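You operate a simulated robot arm through the tools that you are given. There is no shell and no other tool.

The job below is to be done with a simulated robot arm. You get a single attempt, and the scene is never put back.

TASK
Put things in order on the wooden table. At the end: the white stack of wipes from the wooden table stands on top of the silver belt pulley; the lot card from the wooden table stands on top of the green frame; the large brass weight stands where the lot card stood; the grey bearing block from the wooden table stands where the large brass weight stood; whatever was shut is shut again. Leave all else as you found it, and nothing knocked over.

Only the result counts: the job must be done as asked and must still hold three seconds after the hand-in. Knocking over, shifting, dropping, spilling or breaking anything else fails it.

THE ROBOT
A 6-joint arm with a two-finger parallel gripper, fixed in place. Base frame: the origin is at the foot of the arm, x ahead of it, y to its left, z up; the work surface is at about z = 0. Units: m, degrees, N and s.
With the tool pointing down near the work surface it reaches from about 0.18 to 0.46 m from the base axis. Its first joint turns from -70.0 to 70.0 degrees. Payload 1.9 kg.
The TCP is the grasp point between the finger pads, 0.023 m short of the fingertips. In the tool frame z runs along the fingers and y along their closing line. Largest opening 0.094 m; finger width 0.038, thickness 0.01; the body of the gripper, 0.054 by 0.096 m, starts 0.039 m behind the TCP.
Orientation is that of the tool frame in the base frame, as a unit quaternion [w, x, y, z]. With the fingers straight down and closing along the base's y, the tool's x points along the base's -x, its y along +y and its z along -z.

THE INTERFACE
- The arm moves only by the tool move_arm. Its argument "increments" is a list of rows, each a list of 2 entries, a list of its own where there are three numbers: the shift along the tool's x, y, z in m, then the turn, a rotation vector about the tool's x, y, z in degrees. In form: [[[x, y, z], [ax, ay, az]], ...]. A call has 1 to 20 rows; each row shifts and turns the commanded pose from where the row before left it, along the tool's axes as they then stand. "hand" is the closure, from 0 (fully open) to 1 (shut), set as the call begins (left out, the last holds). A row lasts 0.2 s, in which the tool goes at most 0.05 m and 8.6 degrees; a call with a longer step from one row to the next is refused whole, and so is a gripper value outside its range. Where a pose cannot be reached the arm comes as near as it can. A force on the tool above 40 N (or 10 N above the force at the start of the call, whichever is more), or a blocked arm, ends the call early, and 0.2 s more pass. Each finger travels about 0.108 m/s and halts on what it meets, pressing with about 31 N; the grip force reading is that of the motor and also rises with nothing between the fingers. The clock runs only during rows and for 0.2 s after the last one: add rows that do not move to give the fingers time. The reply holds the time, the measured pose of the TCP, the force on the tool along the base axes, the opening and the grip force, in the units named above and with some noise, with the torque about the TCP (base axes, N m) and any sound that the robot's microphone picked up.
- Cameras (640 x 400 px; columns grow to the right, rows downward): "scene" is fixed at [0.0627, 0.3176, 0.4234]; the picture's right is [-0.71, -0.71, 0.00], its down [-0.40, 0.40, -0.82] and it looks along [0.58, -0.58, -0.57] (base axes); focal length 214 px, centre (320, 200). "wrist" rides on the gripper at [0.086, 0.016, -0.075] in the tool frame; the picture's right is [-0.18, 0.98, 0.00], its down [-0.58, -0.11, -0.81] and it looks along [-0.79, -0.15, 0.59] (tool axes); focal length 243 px, centre (320, 200).
- camera(camera): a new picture of that camera. The clock stands still meanwhile.
- probe_pixels(camera, pixels): for up to 12 pixels [column, row] of the newest picture of that camera ("zoom" is the newest enlarged one), the place [x, y, z] in the base frame of the surface seen there, good to about 0.002 m. The clock stands still meanwhile.
- zoom(camera, box): a new picture of the part [left, top, right, bottom] of that camera's present view, enlarged. The clock stands still meanwhile.
- job_done(): hands the job in; it is judged then, once.

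Leave the gripper open and the arm clear of the work at the hand-in unless told otherwise.

The tools are called after "Request:" by a JSON object that holds its "name" and its "arguments". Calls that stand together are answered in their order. move_arm: Moves the arm, as the interface text tells. Its arguments: {"type":"object","properties":{"increments":{"type":"array"},"hand":{"type":"number"}},"required":["increments"]} The other tools are called the same way: camera (camera) takes a picture; probe_pixels (camera, pixels) gives the place of the surface under pixels of a picture; zoom (camera, box) takes an enlarged picture of a part of a camera's view; job_done () hands the job in.

At the start:

```text
time: 0.0
tcp_pos: [0.3064, 0.0104, 0.3039]
orientation: [0.001, 0.0, 1.0, 0.0]
wrist_force: [-0.2, -0.2, -0.5]
moment: [0.02, 0.0, -0.02]
opening: 0.0938
gripper_force: 0.1
```

scene: 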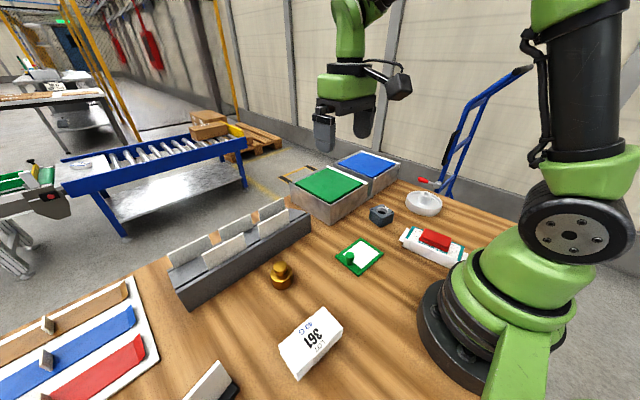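
wrist: 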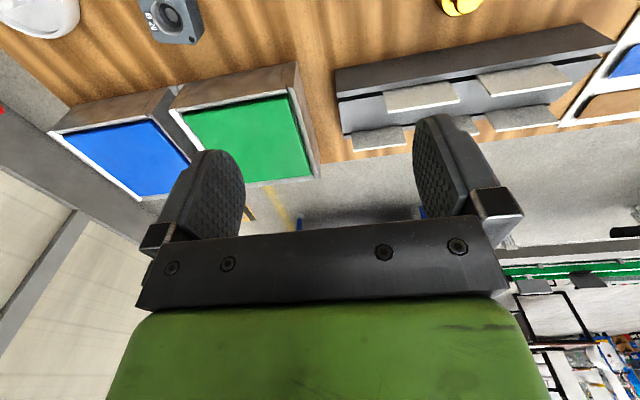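

I see a table with a brass weight near pixel (282,275), a lot card standing near (310,342), a green frame near (360,256), a grey bearing block near (380,215), and boxes with green and blue lids. I'll zoom in on several parts of the scene to identify everything.

Request:
{"name": "zoom", "arguments": {"camera": "scene", "box": [240, 140, 480, 290]}}

Request:
{"name": "zoom", "arguments": {"camera": "scene", "box": [160, 250, 400, 400]}}

Request:
{"name": "zoom", "arguments": {"camera": "scene", "box": [0, 190, 320, 400]}}

Request:
{"name": "camera", "arguments": {"camera": "wrist"}}

```text
2.67 times, centred on (360, 215) of scene
```

zoom: 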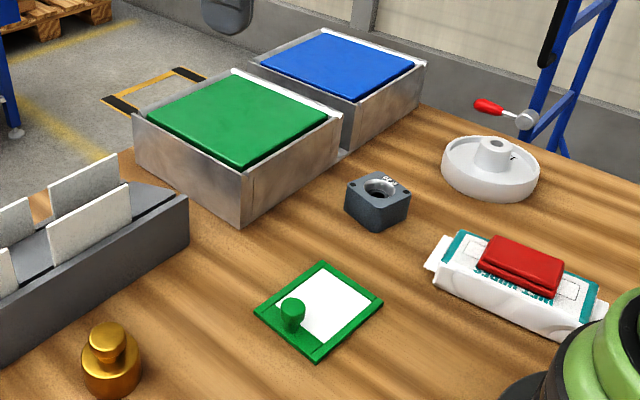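

```text
2.67 times, centred on (280, 325) of scene
```

zoom: 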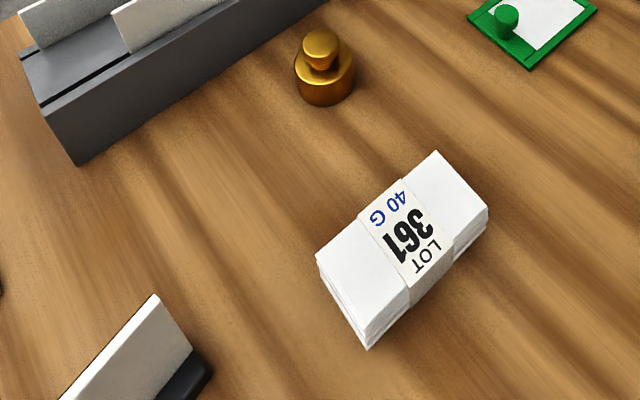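

```text
1.90 times, centred on (160, 295) of scene
```

zoom: 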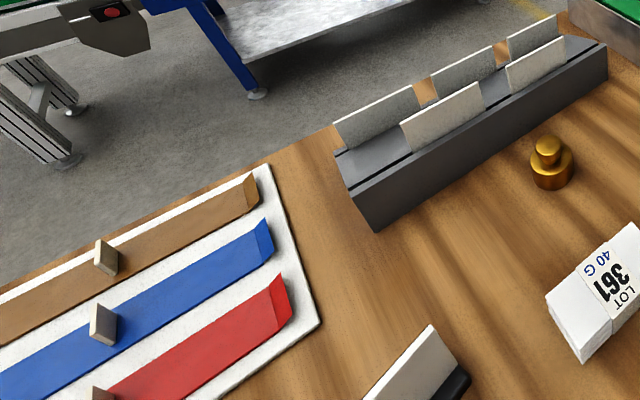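

```text
taken
```

wrist: 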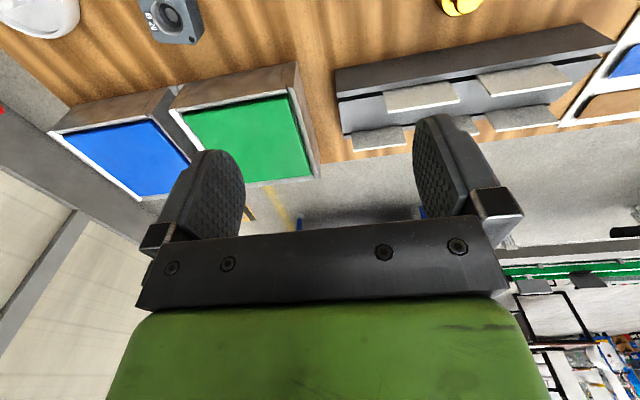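

The white stack with the "LOT 361 40 G" band is near (310,342). Something like a card in a dark holder is at the bottom near (205,385). I'll zoom in on those parts and probe the positions of the main things.

Request:
{"name": "zoom", "arguments": {"camera": "scene", "box": [160, 340, 256, 400]}}

Request:
{"name": "zoom", "arguments": {"camera": "scene", "box": [380, 170, 476, 270]}}

Request:
{"name": "zoom", "arguments": {"camera": "scene", "box": [320, 230, 400, 280]}}

Request:
{"name": "zoom", "arguments": {"camera": "scene", "box": [270, 140, 430, 240]}}

Request:
{"name": "zoom", "arguments": {"camera": "scene", "box": [150, 190, 330, 310]}}

Request:
{"name": "camera", "arguments": {"camera": "scene"}}

```text
6.67 times, centred on (208, 370) of scene
```

zoom: 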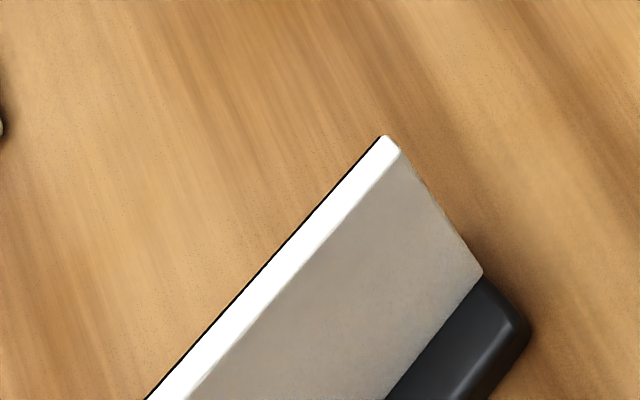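

```text
4.00 times, centred on (428, 220) of scene
```

zoom: 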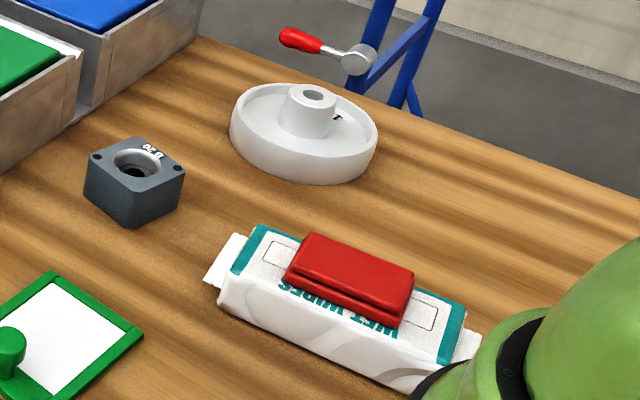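

```text
8.00 times, centred on (360, 255) of scene
```

zoom: 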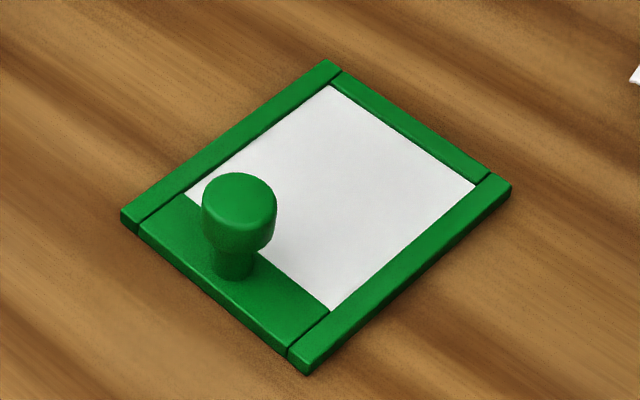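

```text
4.00 times, centred on (350, 190) of scene
```

zoom: 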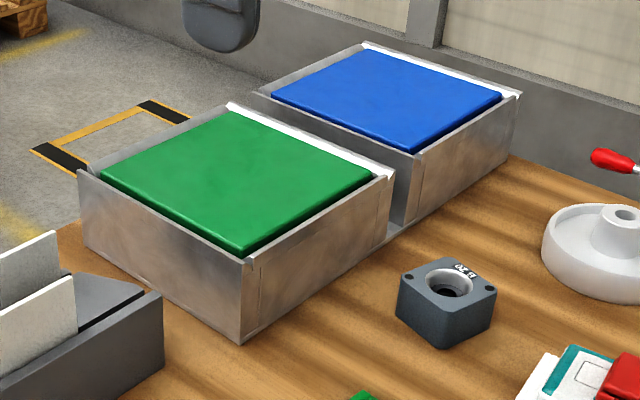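

```text
3.33 times, centred on (240, 250) of scene
```

zoom: 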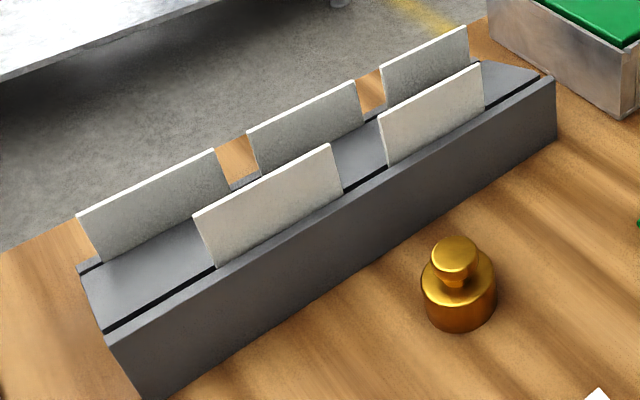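

```text
taken
```

scene: 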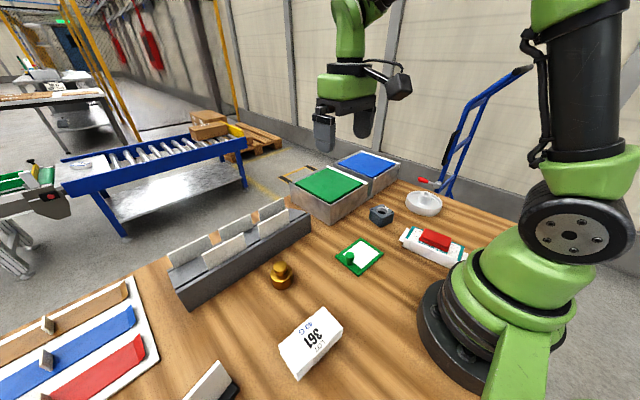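

I'll probe the main objects in the fresh scene picture: brass weight, white stack, card with dark base, green frame, bearing block, pulley, lids, wet-wipes pack, rack and colour sample board.

Request:
{"name": "probe_pixels", "arguments": {"camera": "scene", "pixels": [[281, 267], [283, 284], [310, 340], [284, 352], [325, 312], [342, 322], [299, 376], [217, 364], [230, 384], [200, 390], [180, 398], [236, 396]]}}

Request:
{"name": "probe_pixels", "arguments": {"camera": "scene", "pixels": [[350, 257], [361, 238], [383, 254], [358, 276], [336, 258], [365, 252], [381, 209], [380, 220], [424, 195], [423, 208], [407, 203], [440, 205]]}}

Request:
{"name": "probe_pixels", "arguments": {"camera": "scene", "pixels": [[330, 184], [330, 205], [290, 183], [329, 168], [366, 184], [328, 226], [368, 163], [368, 190], [435, 239], [403, 240], [465, 262], [340, 152]]}}

Request:
{"name": "probe_pixels", "arguments": {"camera": "scene", "pixels": [[200, 238], [188, 252], [222, 250], [240, 222], [250, 240], [181, 290], [310, 215], [175, 265], [290, 215], [130, 330], [47, 325], [47, 358]]}}

```text
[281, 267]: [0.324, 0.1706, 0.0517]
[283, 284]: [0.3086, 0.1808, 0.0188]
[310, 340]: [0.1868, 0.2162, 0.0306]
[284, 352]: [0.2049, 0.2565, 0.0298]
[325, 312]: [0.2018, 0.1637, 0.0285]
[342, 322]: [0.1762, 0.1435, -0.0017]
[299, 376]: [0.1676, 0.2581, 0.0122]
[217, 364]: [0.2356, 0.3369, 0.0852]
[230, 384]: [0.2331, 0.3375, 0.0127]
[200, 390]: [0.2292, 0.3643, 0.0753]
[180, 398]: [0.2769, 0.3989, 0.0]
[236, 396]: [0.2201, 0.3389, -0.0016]
```

```text
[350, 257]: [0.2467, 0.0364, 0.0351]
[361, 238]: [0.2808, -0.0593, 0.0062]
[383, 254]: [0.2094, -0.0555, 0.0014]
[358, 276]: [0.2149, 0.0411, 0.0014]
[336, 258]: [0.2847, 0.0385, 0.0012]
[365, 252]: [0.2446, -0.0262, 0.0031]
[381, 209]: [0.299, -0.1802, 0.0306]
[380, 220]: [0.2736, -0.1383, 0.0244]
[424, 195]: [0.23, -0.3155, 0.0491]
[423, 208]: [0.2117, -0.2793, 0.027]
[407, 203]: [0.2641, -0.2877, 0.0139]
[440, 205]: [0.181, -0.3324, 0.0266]
```

```text
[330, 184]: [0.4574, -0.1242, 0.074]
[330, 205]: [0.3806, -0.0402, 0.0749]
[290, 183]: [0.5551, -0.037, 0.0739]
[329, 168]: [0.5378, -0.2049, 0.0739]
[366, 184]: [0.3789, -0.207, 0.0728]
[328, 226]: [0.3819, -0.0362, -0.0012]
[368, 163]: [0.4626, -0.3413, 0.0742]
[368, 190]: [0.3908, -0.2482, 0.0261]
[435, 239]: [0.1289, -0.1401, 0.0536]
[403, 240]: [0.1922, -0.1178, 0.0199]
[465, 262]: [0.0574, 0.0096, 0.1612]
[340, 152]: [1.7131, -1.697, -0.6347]
```

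```text
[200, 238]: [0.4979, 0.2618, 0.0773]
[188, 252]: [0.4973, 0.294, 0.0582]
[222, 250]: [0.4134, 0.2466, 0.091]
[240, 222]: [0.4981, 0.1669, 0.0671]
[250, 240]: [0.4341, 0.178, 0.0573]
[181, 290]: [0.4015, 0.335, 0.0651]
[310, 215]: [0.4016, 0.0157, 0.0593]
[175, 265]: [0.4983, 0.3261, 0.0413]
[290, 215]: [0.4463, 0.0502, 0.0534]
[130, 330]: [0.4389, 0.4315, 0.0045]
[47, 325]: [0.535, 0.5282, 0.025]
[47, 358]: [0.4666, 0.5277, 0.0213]
```

The card with a dark foot stands near (0.23, 0.36) and is half out of the scene view, so I want a better look at it. I'll also zoom harder on the lids and boxes to see how they are shut.

Request:
{"name": "zoom", "arguments": {"camera": "scene", "box": [280, 155, 376, 215]}}

Request:
{"name": "zoom", "arguments": {"camera": "scene", "box": [330, 145, 410, 195]}}

Request:
{"name": "zoom", "arguments": {"camera": "wrist", "box": [0, 0, 340, 212]}}

Request:
{"name": "zoom", "arguments": {"camera": "wrist", "box": [300, 0, 640, 212]}}

```text
6.67 times, centred on (328, 185) of scene
```

zoom: 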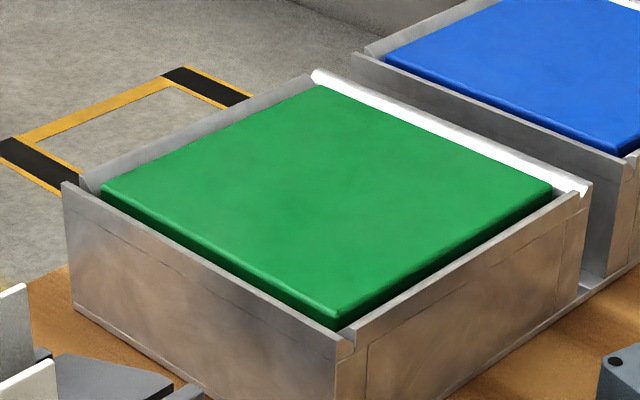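

```text
8.00 times, centred on (370, 170) of scene
```

zoom: 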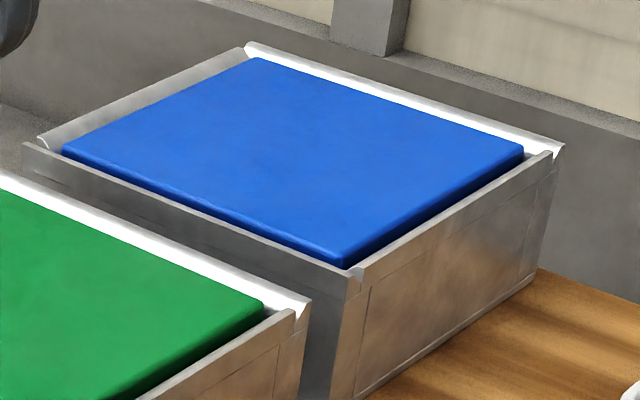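

```text
1.88 times, centred on (170, 106) of wrist
```

zoom: 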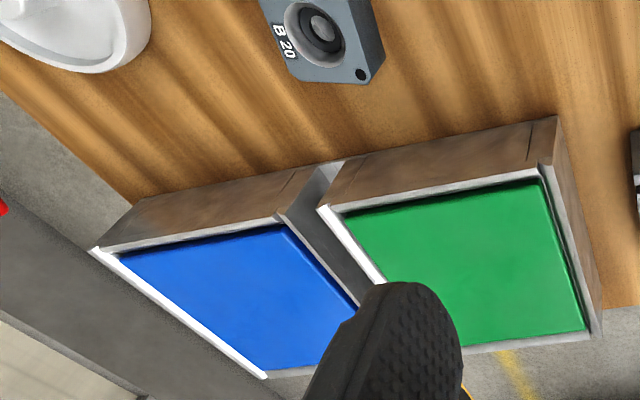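

```text
1.88 times, centred on (470, 106) of wrist
```

zoom: 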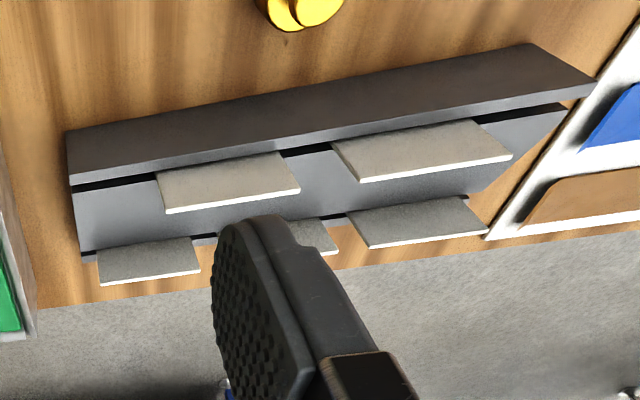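

The lids show no knobs or handles. To see the card stand properly, I'll swing the arm left at its present height (about 0.30 m, clear of everything) in an arc of 57° and look with the wrist camera.

Request:
{"name": "move_arm", "arguments": {"increments": [[[0.0023, 0.0372, 0], [0, 0, -7.125]], [[0.0023, 0.0372, 0], [0, 0, -7.125]], [[0.0023, 0.0372, 0], [0, 0, -7.125]], [[0.0023, 0.0372, 0], [0, 0, -7.125]], [[0.0023, 0.0372, 0], [0, 0, -7.125]], [[0.0023, 0.0372, 0], [0, 0, -7.125]], [[0.0023, 0.0372, 0], [0, 0, -7.125]], [[0.0023, 0.0372, 0], [0, 0, -7.125]]], "hand": 0}}

Request:
{"name": "camera", "arguments": {"camera": "wrist"}}

Request:
{"name": "camera", "arguments": {"camera": "scene"}}

```text
time: 1.8
tcp_pos: [0.1707, 0.262, 0.305]
orientation: [0.001, -0.477, 0.879, 0.0]
wrist_force: [0.1, 0.3, -0.5]
moment: [0.01, 0.02, 0.0]
opening: 0.0939
gripper_force: 0.0
```

```text
taken
```

wrist: 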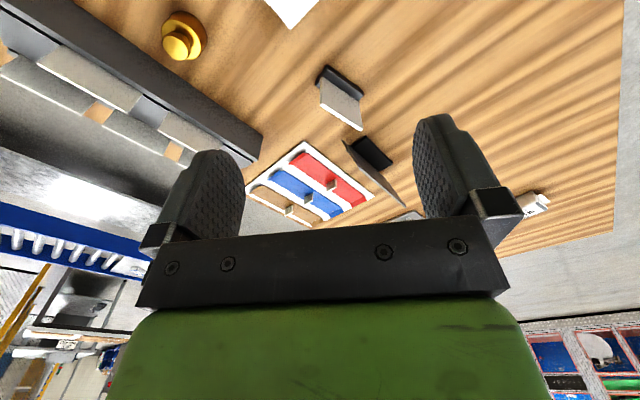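

```text
taken
```

scene: 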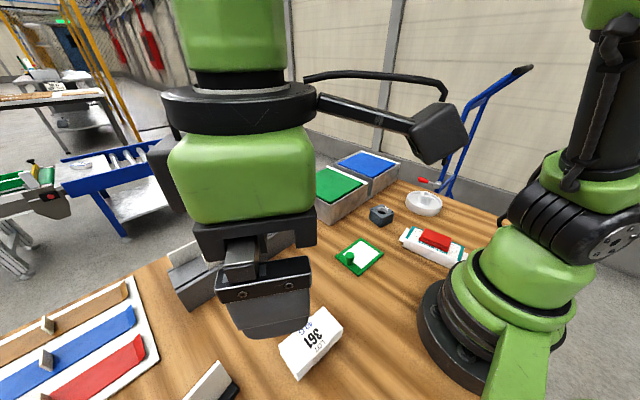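

The wrist view now shows two card-like things at (340,97) and (370,165), the colour sample board, and a white thing at (535,205). I'll zoom in and probe.

Request:
{"name": "zoom", "arguments": {"camera": "wrist", "box": [240, 40, 440, 240]}}

Request:
{"name": "zoom", "arguments": {"camera": "wrist", "box": [480, 160, 600, 240]}}

Request:
{"name": "probe_pixels", "arguments": {"camera": "wrist", "pixels": [[340, 75], [325, 90], [345, 105], [358, 125], [372, 152], [360, 160], [385, 185], [345, 145], [400, 215], [535, 203], [183, 40], [330, 170]]}}

```text
2.00 times, centred on (340, 140) of wrist
```

zoom: 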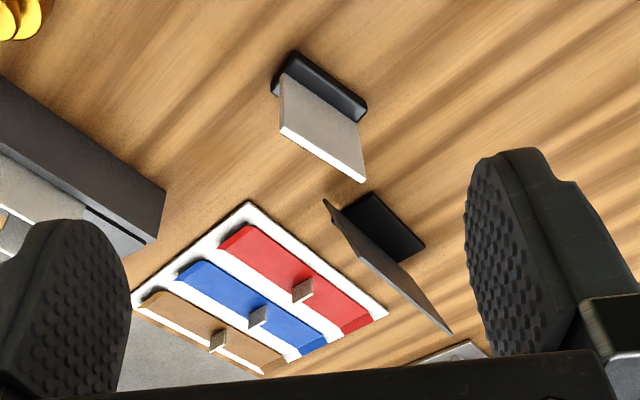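

```text
5.00 times, centred on (540, 200) of wrist
```

zoom: 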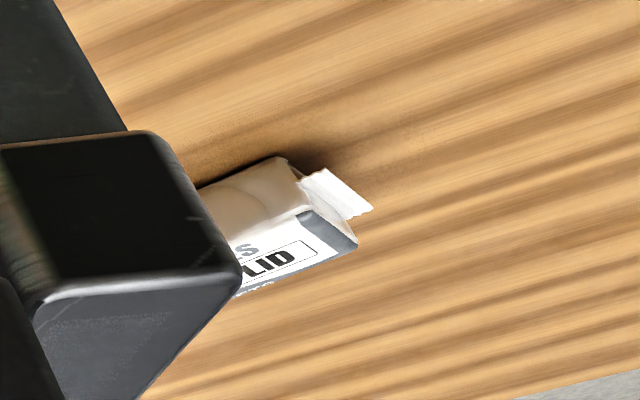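

```text
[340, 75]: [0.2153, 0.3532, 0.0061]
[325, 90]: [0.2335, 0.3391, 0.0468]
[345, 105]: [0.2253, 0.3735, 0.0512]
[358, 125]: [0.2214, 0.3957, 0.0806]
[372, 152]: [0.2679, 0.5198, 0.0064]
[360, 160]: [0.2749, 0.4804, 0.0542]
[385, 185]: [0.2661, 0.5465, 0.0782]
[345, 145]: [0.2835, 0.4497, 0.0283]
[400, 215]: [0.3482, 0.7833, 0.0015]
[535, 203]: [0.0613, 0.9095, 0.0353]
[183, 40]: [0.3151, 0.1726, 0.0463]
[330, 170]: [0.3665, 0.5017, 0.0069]
```

The reachable card stands at about (0.225, 0.365) with its foot toward the robot; another dark stand is at (0.27, 0.50), out of reach. I want to see the card's other face, so I'll turn the tool about its axis in place, high above the table.

Request:
{"name": "move_arm", "arguments": {"increments": [[[0, 0, 0], [0, 0, -8.2]], [[0, 0, 0], [0, 0, -8.2]], [[0, 0, 0], [0, 0, -8.2]], [[0, 0, 0], [0, 0, -8.2]], [[0, 0, 0], [0, 0, -8.2]], [[0, 0, 0], [0, 0, -8.2]], [[0, 0, 0], [0, 0, -8.2]], [[0, 0, 0], [0, 0, -8.2]], [[0, 0, 0], [0, 0, -8.2]], [[0, 0, 0], [0, 0, -8.2]], [[0, 0, 0], [0, 0, -8.2]]]}}

Request:
{"name": "camera", "arguments": {"camera": "wrist"}}

```text
time: 4.2
tcp_pos: [0.1699, 0.2612, 0.304]
orientation: [-0.001, 0.96, -0.281, -0.001]
wrist_force: [0.5, -0.1, 0.1]
moment: [0.0, 0.0, 0.0]
opening: 0.0939
gripper_force: 0.1
```

```text
taken
```

wrist: 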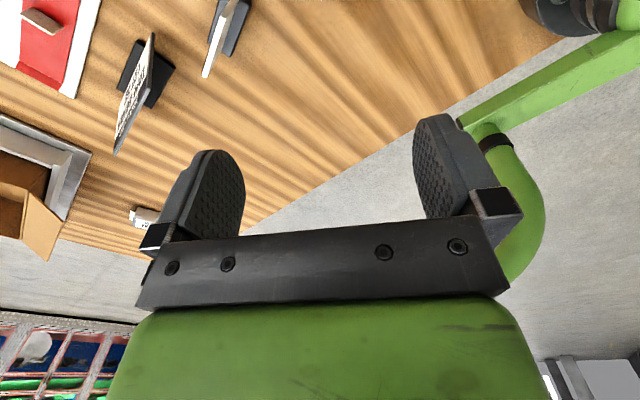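

Text is visible on the farther sign at (135,95), and the near card is at the top edge (225,35). I'll move outward (+x) and a little down to view both faces from the far side.

Request:
{"name": "move_arm", "arguments": {"increments": [[[0.0262, -0.0251, 0.0108], [0, 0, 0]], [[0.0262, -0.0251, 0.0108], [0, 0, 0]], [[0.0262, -0.0251, 0.0108], [0, 0, 0]], [[0.0262, -0.0251, 0.0108], [0, 0, 0]], [[0.0262, -0.0251, 0.0108], [0, 0, 0]], [[0, 0, 0], [0, 0, 0]]]}}

Request:
{"name": "camera", "arguments": {"camera": "wrist"}}

```text
time: 5.6
tcp_pos: [0.3305, 0.2919, 0.2499]
orientation: [0.0, 0.959, -0.283, -0.001]
wrist_force: [-0.7, -0.2, -0.1]
moment: [0.0, -0.01, 0.02]
opening: 0.094
gripper_force: 0.1
out of reach, approached as far as the arm can: row 5
```

```text
taken
```

wrist: 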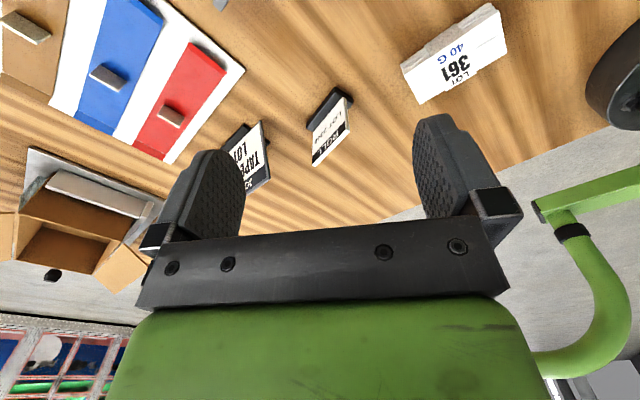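

Both faces are visible now: the near one at (332,128) and the farther sign at (248,155). I'll zoom in to read them.

Request:
{"name": "zoom", "arguments": {"camera": "wrist", "box": [290, 75, 386, 175]}}

Request:
{"name": "zoom", "arguments": {"camera": "wrist", "box": [210, 110, 290, 200]}}

Request:
{"name": "zoom", "arguments": {"camera": "wrist", "box": [380, 0, 540, 120]}}

Request:
{"name": "zoom", "arguments": {"camera": "wrist", "box": [0, 0, 250, 300]}}

Request:
{"name": "probe_pixels", "arguments": {"camera": "wrist", "pixels": [[332, 120], [322, 145], [345, 110], [314, 160], [351, 127], [330, 97], [310, 122], [348, 90], [250, 155], [452, 60], [406, 68], [492, 10]]}}

```text
4.00 times, centred on (338, 125) of wrist
```

zoom: 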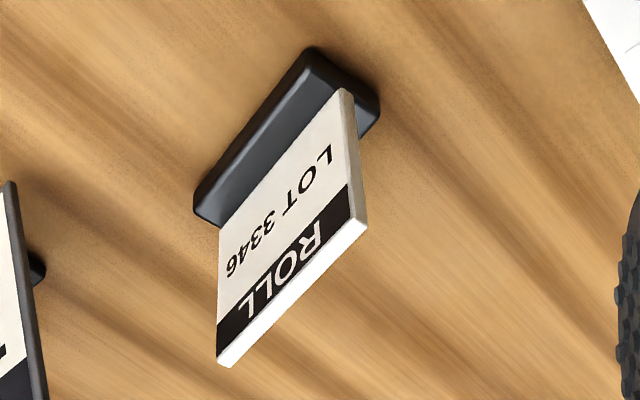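

```text
4.44 times, centred on (250, 155) of wrist
```

zoom: 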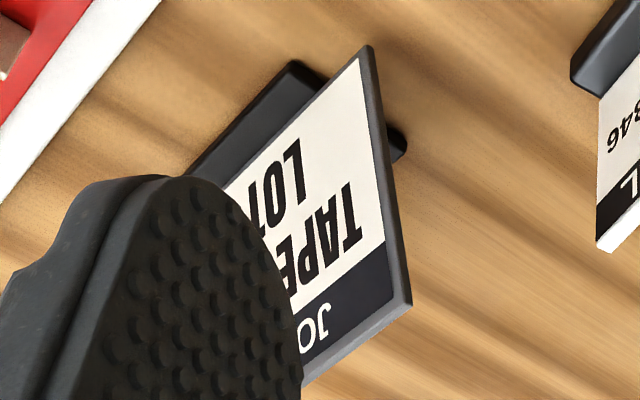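

```text
3.33 times, centred on (460, 60) of wrist
```

zoom: 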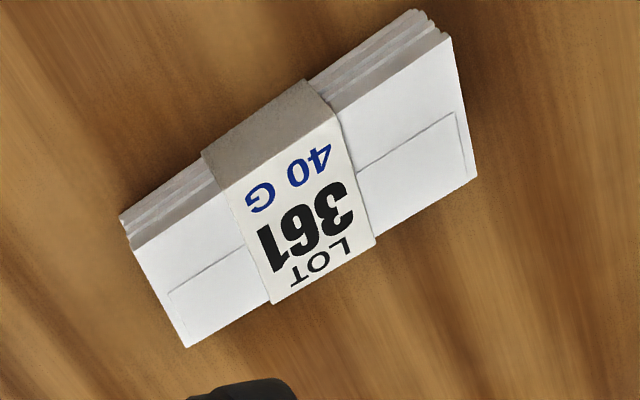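

```text
1.33 times, centred on (125, 150) of wrist
```

zoom: 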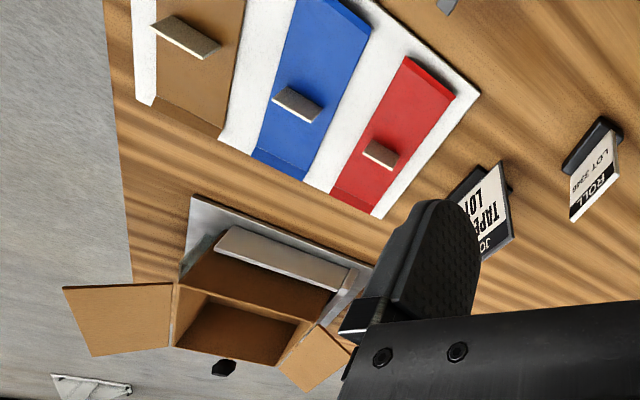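

```text
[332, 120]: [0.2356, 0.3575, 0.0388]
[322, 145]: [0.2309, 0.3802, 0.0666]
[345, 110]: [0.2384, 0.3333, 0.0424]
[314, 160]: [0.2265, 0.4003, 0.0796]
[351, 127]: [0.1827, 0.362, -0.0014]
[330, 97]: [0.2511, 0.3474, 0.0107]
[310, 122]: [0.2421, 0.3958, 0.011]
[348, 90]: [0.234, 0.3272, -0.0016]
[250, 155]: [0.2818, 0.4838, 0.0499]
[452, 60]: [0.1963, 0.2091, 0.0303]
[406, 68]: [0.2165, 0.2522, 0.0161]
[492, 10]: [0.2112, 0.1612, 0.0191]
```

The near card reads "ROLL LOT 3346", so that is the lot card. The farther sign is a job board that is partly hidden. I'll turn the tool 20° to read it fully, since it may carry useful information.

Request:
{"name": "move_arm", "arguments": {"increments": [[[0, 0, 0], [0, 0, 8.0]], [[0, 0, 0], [0, 0, 8.0]], [[0, 0, 0], [0, 0, 6.0]]]}}

Request:
{"name": "zoom", "arguments": {"camera": "wrist", "box": [260, 60, 420, 220]}}

```text
time: 6.4
tcp_pos: [0.331, 0.2924, 0.2504]
orientation: [0.0, 0.888, -0.46, 0.0]
wrist_force: [-0.3, 0.4, -0.5]
moment: [-0.02, -0.02, 0.0]
opening: 0.0941
gripper_force: 0.1
```

```text
2.50 times, centred on (340, 140) of wrist
```

zoom: 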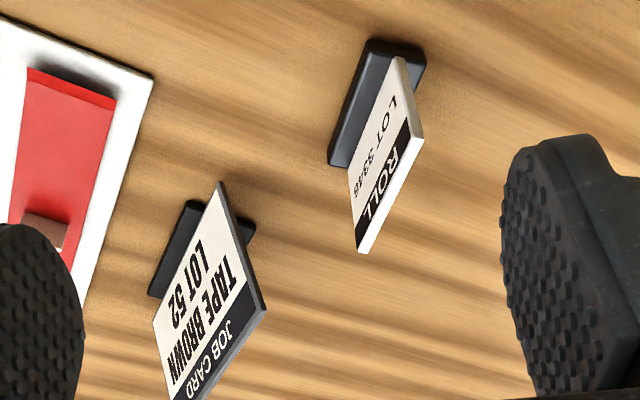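

The farther sign is a job card ("TAPE BROWN LOT 52"), not the lot card. Next I'll go back toward the middle, unwinding the yaw, to look closely at the steel boxes with the green and blue lids.

Request:
{"name": "move_arm", "arguments": {"increments": [[[0, 0, -0.01], [0, 0, 8.35]], [[0, 0, -0.01], [0, 0, 8.35]], [[0, 0, -0.01], [0, 0, 8.35]], [[0, 0, 0], [0, 0, 8.35]], [[0, 0, 0], [0, 0, 8.35]], [[0, 0, 0], [0, 0, 8.35]], [[0, 0, 0], [0, 0, 8.35]], [[0, 0, 0], [0, 0, 8.35]], [[0, 0, 0], [0, 0, 8.35]], [[0, 0, 0], [0, 0, 8.35]], [[0, 0, 0], [0, 0, 8.35]], [[0, 0, 0], [0, 0, 8.35]], [[0, 0, 0], [0, 0, 8.35]], [[0, 0, 0], [0, 0, 8.35]], [[0, 0, 0], [0, 0, 8.35]]]}}

Request:
{"name": "move_arm", "arguments": {"increments": [[[0.0071, -0.0392, 0.006], [0, 0, 0]], [[0.0071, -0.0392, 0.006], [0, 0, 0]], [[0.0071, -0.0392, 0.006], [0, 0, 0]], [[0.0071, -0.0392, 0.006], [0, 0, 0]], [[0.0071, -0.0392, 0.006], [0, 0, 0]], [[0.0071, -0.0392, 0.006], [0, 0, 0]], [[0.0071, -0.0392, 0.006], [0, 0, 0]], [[0.0071, -0.0392, 0.006], [0, 0, 0]], [[0.0071, -0.0392, 0.006], [0, 0, 0]], [[0.0071, -0.0392, 0.006], [0, 0, 0]]]}}

Request:
{"name": "camera", "arguments": {"camera": "wrist"}}

```text
time: 9.6
tcp_pos: [0.3197, 0.2926, 0.2736]
orientation: [0.0, 0.002, 1.0, 0.0]
wrist_force: [-0.2, -0.9, 0.4]
moment: [-0.01, -0.03, 0.0]
opening: 0.094
gripper_force: 0.0
out of reach, approached as far as the arm can: row 1, 2, 3
```

```text
time: 11.8
tcp_pos: [0.2482, -0.1001, 0.2126]
orientation: [-0.001, 0.001, 1.0, 0.001]
wrist_force: [0.1, 0.8, -1.9]
moment: [0.01, 0.02, 0.02]
opening: 0.0941
gripper_force: 0.2
```

```text
taken
```

wrist: 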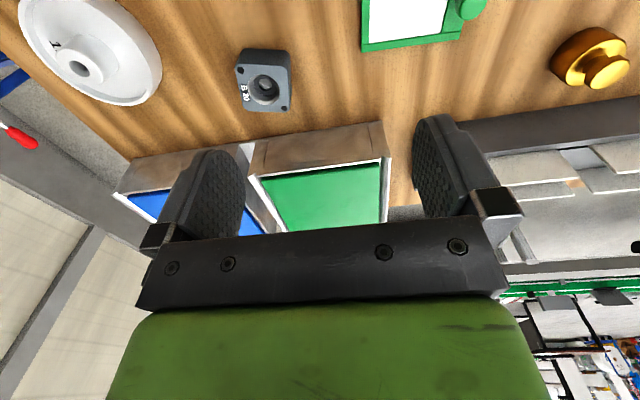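

I'll zoom in on the boxes and the red handle thing at the left edge, and probe some points.

Request:
{"name": "zoom", "arguments": {"camera": "wrist", "box": [100, 100, 420, 250]}}

Request:
{"name": "zoom", "arguments": {"camera": "wrist", "box": [0, 0, 320, 200]}}

Request:
{"name": "probe_pixels", "arguments": {"camera": "wrist", "pixels": [[20, 140], [5, 75], [264, 85], [250, 55], [285, 55], [243, 95], [285, 107], [80, 68], [95, 50], [320, 195], [320, 150], [320, 170]]}}

```text
2.00 times, centred on (260, 175) of wrist
```

zoom: 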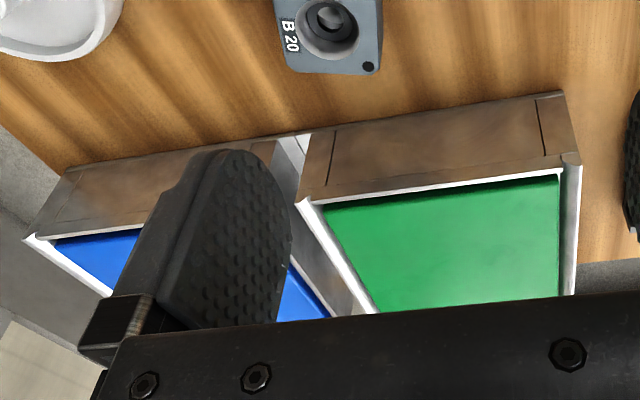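

```text
2.00 times, centred on (160, 100) of wrist
```

zoom: 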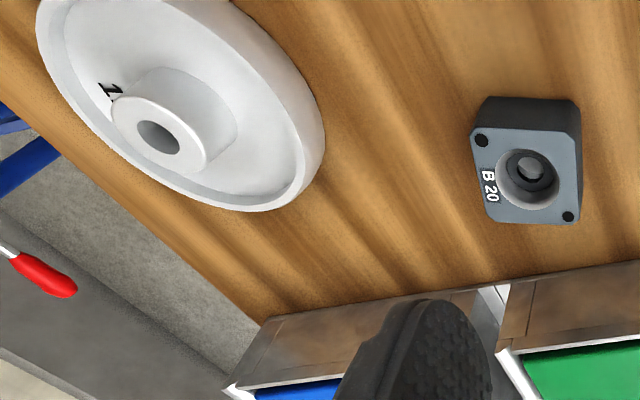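

```text
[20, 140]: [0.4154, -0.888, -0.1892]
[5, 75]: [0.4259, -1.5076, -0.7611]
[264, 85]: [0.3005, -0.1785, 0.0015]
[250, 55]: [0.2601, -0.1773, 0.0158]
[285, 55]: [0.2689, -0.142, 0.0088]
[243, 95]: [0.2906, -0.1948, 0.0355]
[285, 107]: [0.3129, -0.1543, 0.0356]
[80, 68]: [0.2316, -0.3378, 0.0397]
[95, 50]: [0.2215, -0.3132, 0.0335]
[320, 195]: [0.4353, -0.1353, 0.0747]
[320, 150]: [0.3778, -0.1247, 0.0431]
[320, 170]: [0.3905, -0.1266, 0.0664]
```

The bearing block reads "B 20" and the pulley has a hub with a bore. The red handle is off the table in the background. To understand the boxes better, I'll raise and move the arm for a steeper view onto the lids.

Request:
{"name": "move_arm", "arguments": {"increments": [[[-0.0275, 0.0125, -0.0325], [0, 0, 0]], [[-0.0275, 0.0125, -0.0325], [0, 0, 0]], [[-0.0275, 0.0125, -0.0325], [0, 0, 0]], [[-0.0275, 0.0125, -0.0325], [0, 0, 0]], [[0, 0, 0], [0, 0, 0]]]}}

Request:
{"name": "camera", "arguments": {"camera": "wrist"}}

Request:
{"name": "zoom", "arguments": {"camera": "wrist", "box": [60, 0, 380, 200]}}

```text
time: 13.0
tcp_pos: [0.3561, -0.0497, 0.3434]
orientation: [0.0, 0.001, 1.0, 0.0]
wrist_force: [0.1, 0.1, 0.5]
moment: [-0.01, 0.01, -0.01]
opening: 0.094
gripper_force: 0.1
```

```text
taken
```

wrist: 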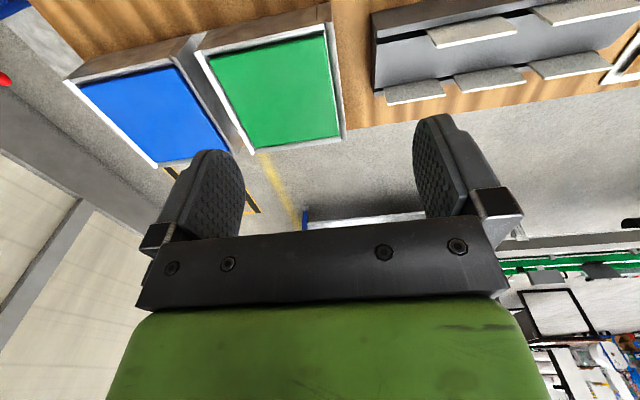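

```text
2.00 times, centred on (220, 100) of wrist
```

zoom: 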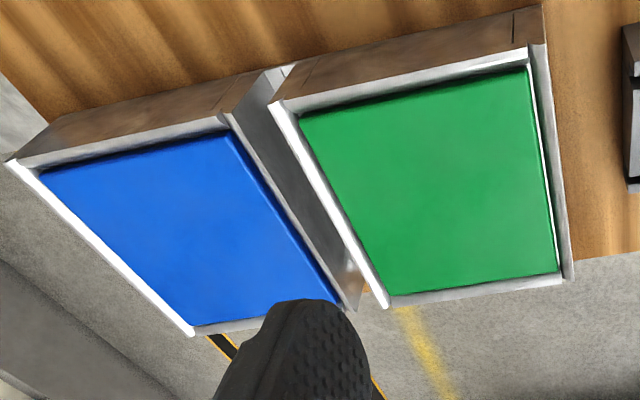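

No handles or hinges show on the boxes. I'll swing to the right side to survey that part of the table, staying at 0.34 m height.

Request:
{"name": "move_arm", "arguments": {"increments": [[[0.0031, -0.046, 0], [0, 0, 7.3]], [[0.0031, -0.046, 0], [0, 0, 7.3]], [[0.0031, -0.046, 0], [0, 0, 7.3]], [[0.0031, -0.046, 0], [0, 0, 7.3]], [[0.0031, -0.046, 0], [0, 0, 7.3]], [[0.0031, -0.046, 0], [0, 0, 7.3]], [[0.0031, -0.046, 0], [0, 0, 7.3]], [[0, 0, 0], [0, 0, 0]]]}}

Request:
{"name": "camera", "arguments": {"camera": "wrist"}}

Request:
{"name": "camera", "arguments": {"camera": "scene"}}

```text
time: 14.8
tcp_pos: [0.2196, -0.3299, 0.341]
orientation: [-0.001, 0.432, 0.902, 0.001]
wrist_force: [1.0, -0.5, -0.1]
moment: [0.02, -0.02, 0.03]
opening: 0.0939
gripper_force: 0.0
```

```text
taken
```

wrist: 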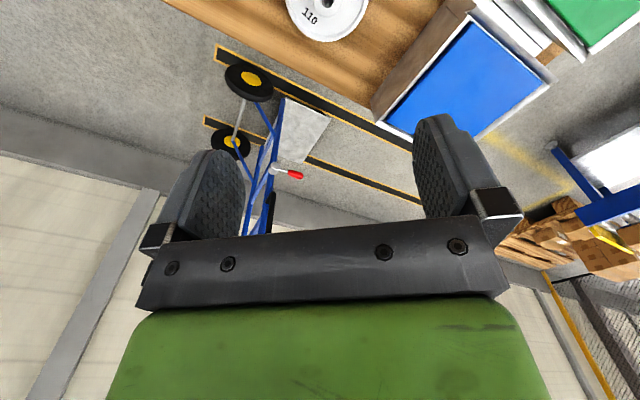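

```text
taken
```

scene: 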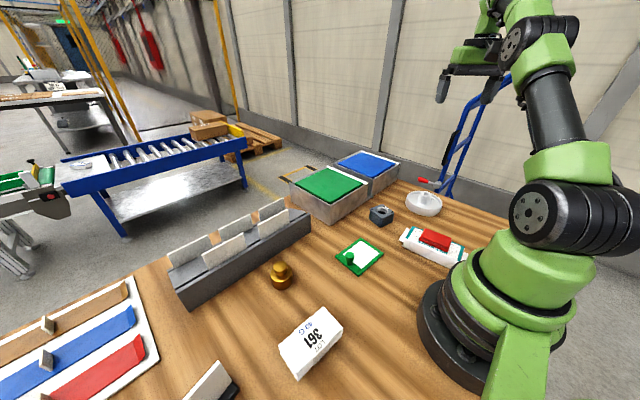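

The right side holds only the pulley (marked "110") and the box; only one brass weight is on the table. I'll pull back toward the base a little so the wrist camera sees the pulley well for measuring.

Request:
{"name": "move_arm", "arguments": {"increments": [[[0.04, 0, 0.015], [0, 0, 0]], [[0.04, 0, 0.015], [0, 0, 0]], [[0.04, 0, 0.015], [0, 0, 0]], [[0, 0, 0], [0, 0, 0]]]}}

Request:
{"name": "camera", "arguments": {"camera": "wrist"}}

Request:
{"name": "zoom", "arguments": {"camera": "wrist", "box": [240, 0, 440, 125]}}

```text
time: 15.8
tcp_pos: [0.1458, -0.238, 0.2988]
orientation: [0.001, 0.432, 0.902, 0.0]
wrist_force: [-0.3, -0.5, -0.4]
moment: [0.01, 0.0, 0.0]
opening: 0.0939
gripper_force: 0.1
```

```text
taken
```

wrist: 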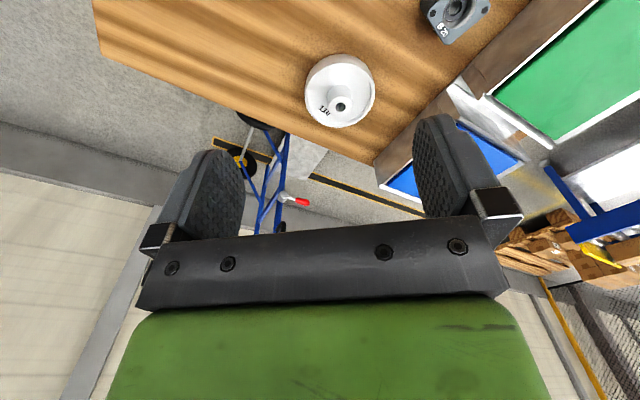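

```text
3.20 times, centred on (340, 62) of wrist
```

zoom: 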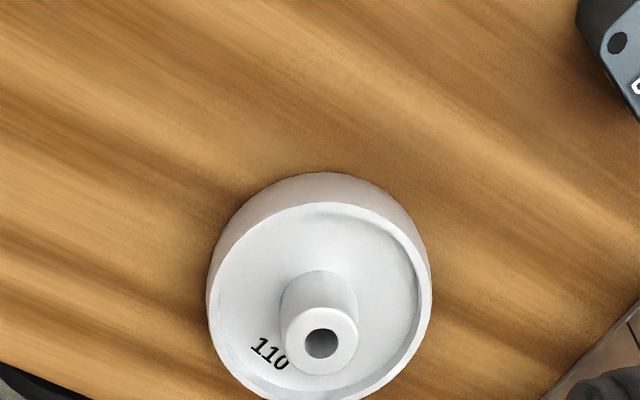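

I'll take an enlarged view of the pulley itself and probe the hub's top ring and the rim.

Request:
{"name": "zoom", "arguments": {"camera": "wrist", "box": [296, 45, 392, 135]}}

Request:
{"name": "probe_pixels", "arguments": {"camera": "wrist", "pixels": [[340, 99], [331, 107], [349, 107], [340, 115], [331, 104], [350, 103], [340, 65], [310, 90], [369, 100], [340, 124], [322, 118], [360, 118]]}}

```text
4.44 times, centred on (344, 90) of wrist
```

zoom: 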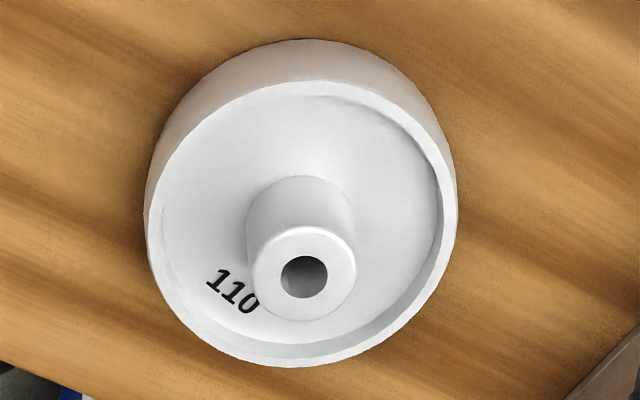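

```text
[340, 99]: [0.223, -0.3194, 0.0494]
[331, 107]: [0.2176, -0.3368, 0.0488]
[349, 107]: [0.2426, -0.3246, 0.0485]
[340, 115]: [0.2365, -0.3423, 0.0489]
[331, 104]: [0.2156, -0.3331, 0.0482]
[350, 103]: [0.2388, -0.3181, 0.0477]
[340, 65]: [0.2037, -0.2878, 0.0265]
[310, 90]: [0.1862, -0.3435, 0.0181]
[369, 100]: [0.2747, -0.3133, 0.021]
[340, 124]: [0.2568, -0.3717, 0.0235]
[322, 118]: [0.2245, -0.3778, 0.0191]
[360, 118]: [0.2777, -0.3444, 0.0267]
```

The hub's top ring is at z ≈ 0.049, centre about (0.2303, -0.3306), radius about 0.018. Next I'll swing left to look down on the white stack.

Request:
{"name": "move_arm", "arguments": {"increments": [[[0.00294, 0.0404, 0], [0, 0, -8.33]], [[0.00294, 0.0404, 0], [0, 0, -8.33]], [[0.00294, 0.0404, 0], [0, 0, -8.33]], [[0.00294, 0.0404, 0], [0, 0, -8.33]], [[0.00294, 0.0404, 0], [0, 0, -8.33]], [[0.00294, 0.0404, 0], [0, 0, -8.33]], [[0.00294, 0.0404, 0], [0, 0, -8.33]], [[0.00294, 0.0404, 0], [0, 0, -8.33]], [[0.00294, 0.0404, 0], [0, 0, -8.33]], [[0.00294, 0.0404, 0], [0, 0, -8.33]], [[0.00294, 0.0404, 0], [0, 0, -8.33]], [[0.00294, 0.0404, 0], [0, 0, -8.33]], [[0, 0, 0], [0, 0, 0]]]}}

Request:
{"name": "camera", "arguments": {"camera": "wrist"}}

Request:
{"name": "camera", "arguments": {"camera": "scene"}}

```text
time: 18.6
tcp_pos: [0.1559, 0.19, 0.3016]
orientation: [0.0, -0.413, 0.911, 0.0]
wrist_force: [-0.4, -0.4, 0.2]
moment: [-0.01, 0.03, -0.01]
opening: 0.0942
gripper_force: 0.0
```

```text
taken
```

wrist: 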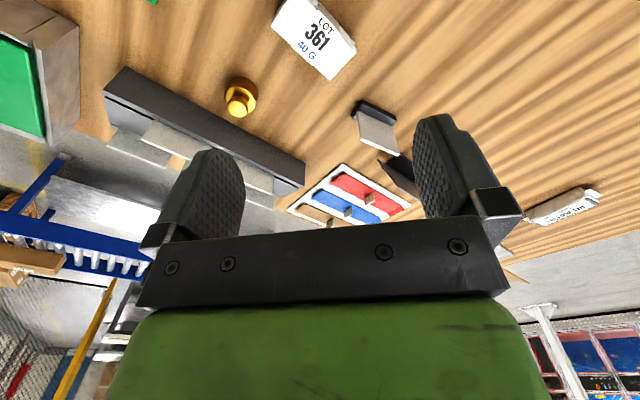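

```text
taken
```

scene: 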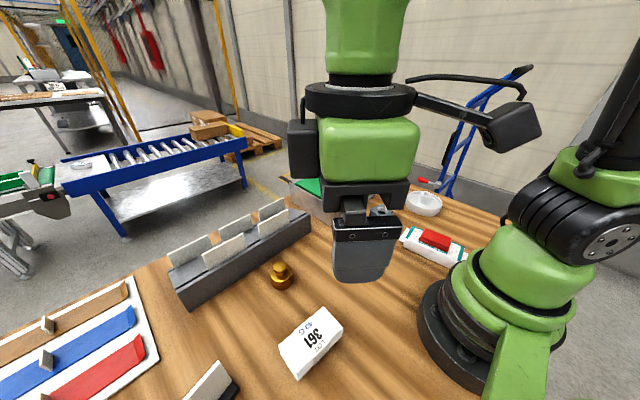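

The stack is well in view at (313,38), and so are the weight (240,97) and lot card (375,125). I'll zoom in on each and probe corner points.

Request:
{"name": "zoom", "arguments": {"camera": "wrist", "box": [250, 0, 378, 80]}}

Request:
{"name": "zoom", "arguments": {"camera": "wrist", "box": [340, 85, 420, 170]}}

Request:
{"name": "zoom", "arguments": {"camera": "wrist", "box": [208, 65, 272, 125]}}

Request:
{"name": "probe_pixels", "arguments": {"camera": "wrist", "pixels": [[310, 35], [278, 28], [330, 75], [352, 52], [290, 5], [273, 22], [325, 79], [300, 20], [340, 50], [320, 55], [240, 100], [240, 90]]}}

```text
5.00 times, centred on (314, 40) of wrist
```

zoom: 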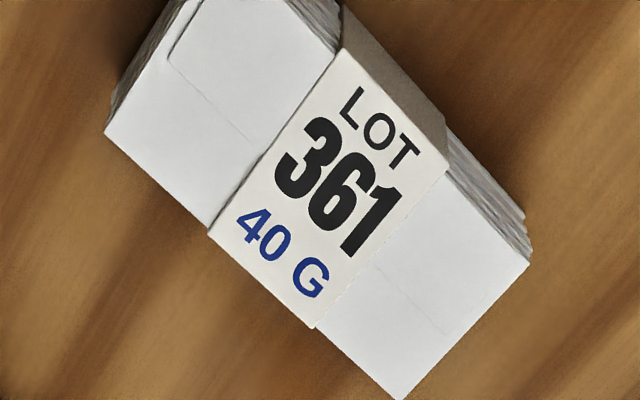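

```text
4.71 times, centred on (380, 128) of wrist
```

zoom: 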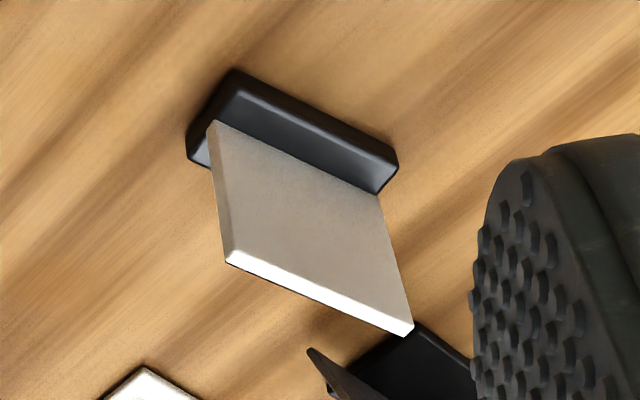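

```text
6.67 times, centred on (240, 95) of wrist
```

zoom: 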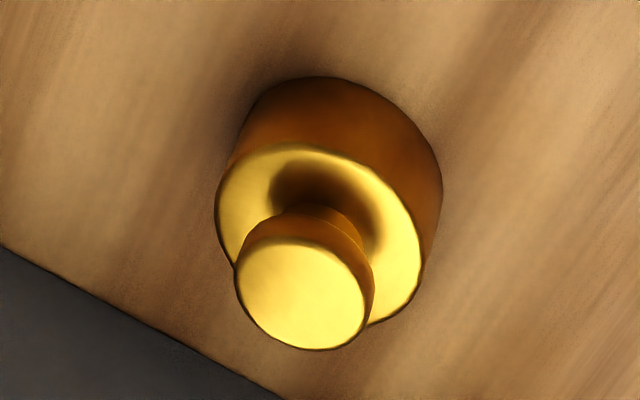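

```text
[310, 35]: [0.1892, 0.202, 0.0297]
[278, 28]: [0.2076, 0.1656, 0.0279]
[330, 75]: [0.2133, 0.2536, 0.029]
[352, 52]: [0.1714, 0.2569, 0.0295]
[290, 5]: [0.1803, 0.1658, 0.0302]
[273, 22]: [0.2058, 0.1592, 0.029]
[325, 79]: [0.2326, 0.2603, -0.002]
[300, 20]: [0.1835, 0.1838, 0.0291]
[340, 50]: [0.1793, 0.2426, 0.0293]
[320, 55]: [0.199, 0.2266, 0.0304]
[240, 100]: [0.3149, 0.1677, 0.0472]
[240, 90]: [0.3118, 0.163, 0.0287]
```

The stack's top is about 0.097 by 0.048 m at z ≈ 0.03, centred near (0.190, 0.211), its long axis about 4° off the base's y. I'll turn the tool so the fingers close across the width, then come down above it to z ≈ 0.10.

Request:
{"name": "move_arm", "arguments": {"increments": [[[0, 0, 0], [0, 0, -7.38]], [[0, 0, 0], [0, 0, -7.38]], [[0, 0, 0], [0, 0, -7.38]], [[0, 0, 0], [0, 0, -7.38]], [[0, 0, 0], [0, 0, -7.38]], [[-0.0047, -0.0065, 0.04], [0, 0, 0]], [[-0.0047, -0.0065, 0.04], [0, 0, 0]], [[-0.0047, -0.0065, 0.04], [0, 0, 0]], [[-0.0047, -0.0065, 0.04], [0, 0, 0]], [[-0.0047, -0.0065, 0.04], [0, 0, 0]], [[0, 0, 0], [0, 0, 0]]], "hand": 0}}

Request:
{"name": "camera", "arguments": {"camera": "scene"}}

Request:
{"name": "camera", "arguments": {"camera": "wrist"}}

```text
time: 21.0
tcp_pos: [0.1876, 0.2116, 0.1006]
orientation: [0.0, -0.679, 0.734, 0.0]
wrist_force: [0.7, -0.9, 0.4]
moment: [-0.03, 0.0, 0.03]
opening: 0.094
gripper_force: 0.1
```

```text
taken
```

scene: 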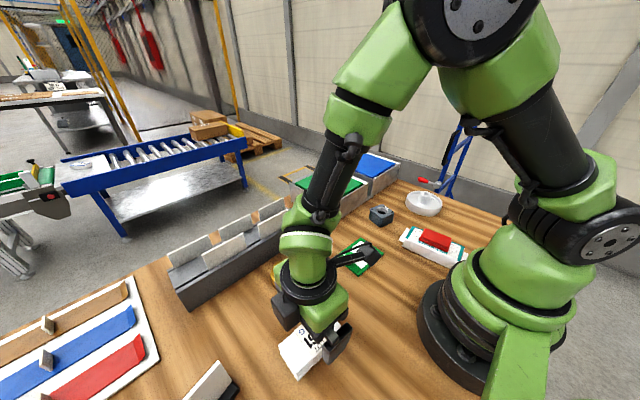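

```text
taken
```

wrist: 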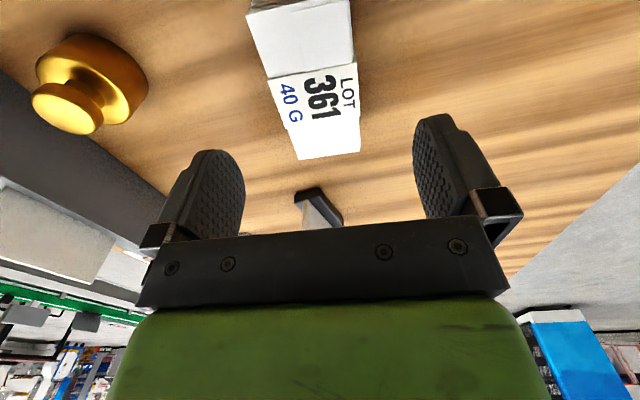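

The gripper is centred over the stack: measured TCP (0.188, 0.212, 0.101), with the stack between the fingers in the wrist view. I'll descend to z ≈ 0.028.

Request:
{"name": "move_arm", "arguments": {"increments": [[[0, -0.001, 0.03], [0, 0, 0]], [[0, -0.001, 0.025], [0, 0, 0]], [[0, 0, 0.0175], [0, 0, 0]], [[0, 0, 0], [0, 0, 0]]]}}

Request:
{"name": "camera", "arguments": {"camera": "wrist"}}

```text
time: 22.0
tcp_pos: [0.1899, 0.2111, 0.0283]
orientation: [0.0, -0.68, 0.733, 0.001]
wrist_force: [-0.5, 0.8, 0.4]
moment: [0.0, 0.0, 0.02]
opening: 0.0944
gripper_force: 0.1
```

```text
taken
```

wrist: 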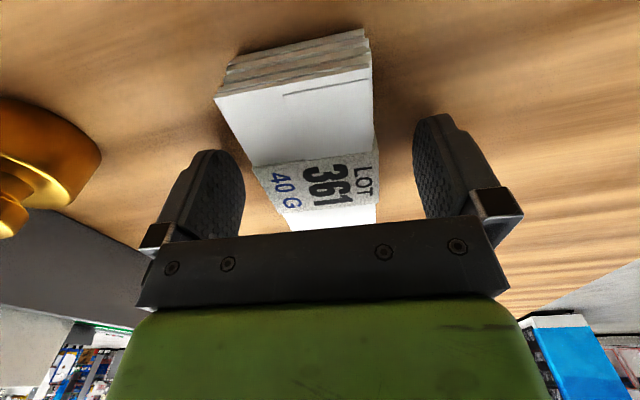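

The stack is between the fingers with clearance on both sides. I'll close the hand and wait.

Request:
{"name": "move_arm", "arguments": {"increments": [[[0, 0, 0], [0, 0, 0]], [[0, 0, 0], [0, 0, 0]], [[0, 0, 0], [0, 0, 0]], [[0, 0, 0], [0, 0, 0]]], "hand": 1}}

Request:
{"name": "camera", "arguments": {"camera": "wrist"}}

```text
time: 23.0
tcp_pos: [0.1903, 0.2103, 0.029]
orientation: [0.0, -0.68, 0.733, 0.0]
wrist_force: [0.6, 0.1, -0.1]
moment: [0.01, 0.02, 0.03]
opening: 0.0511
gripper_force: 30.5
```

```text
taken
```

wrist: 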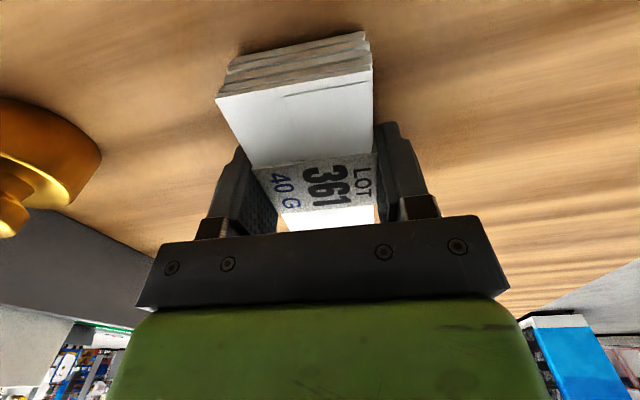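

The hand holds the stack at an opening of 0.051 with 30.5 N, and the band is centred under the fingers. I'll lift straight up about 0.15 m.

Request:
{"name": "move_arm", "arguments": {"increments": [[[0, 0, -0.02], [0, 0, 0]], [[0, 0, -0.04], [0, 0, 0]], [[0, 0, -0.045], [0, 0, 0]], [[0, 0, -0.045], [0, 0, 0]], [[0, 0, 0], [0, 0, 0]]]}}

Request:
{"name": "camera", "arguments": {"camera": "scene"}}

```text
time: 24.2
tcp_pos: [0.1924, 0.2112, 0.1785]
orientation: [0.0, -0.68, 0.733, 0.0]
wrist_force: [0.5, 0.6, -0.4]
moment: [0.02, -0.05, 0.0]
opening: 0.0512
gripper_force: 31.2
```

```text
taken
```

scene: 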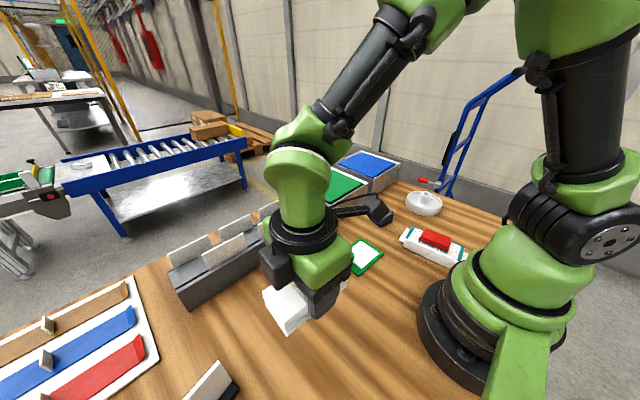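

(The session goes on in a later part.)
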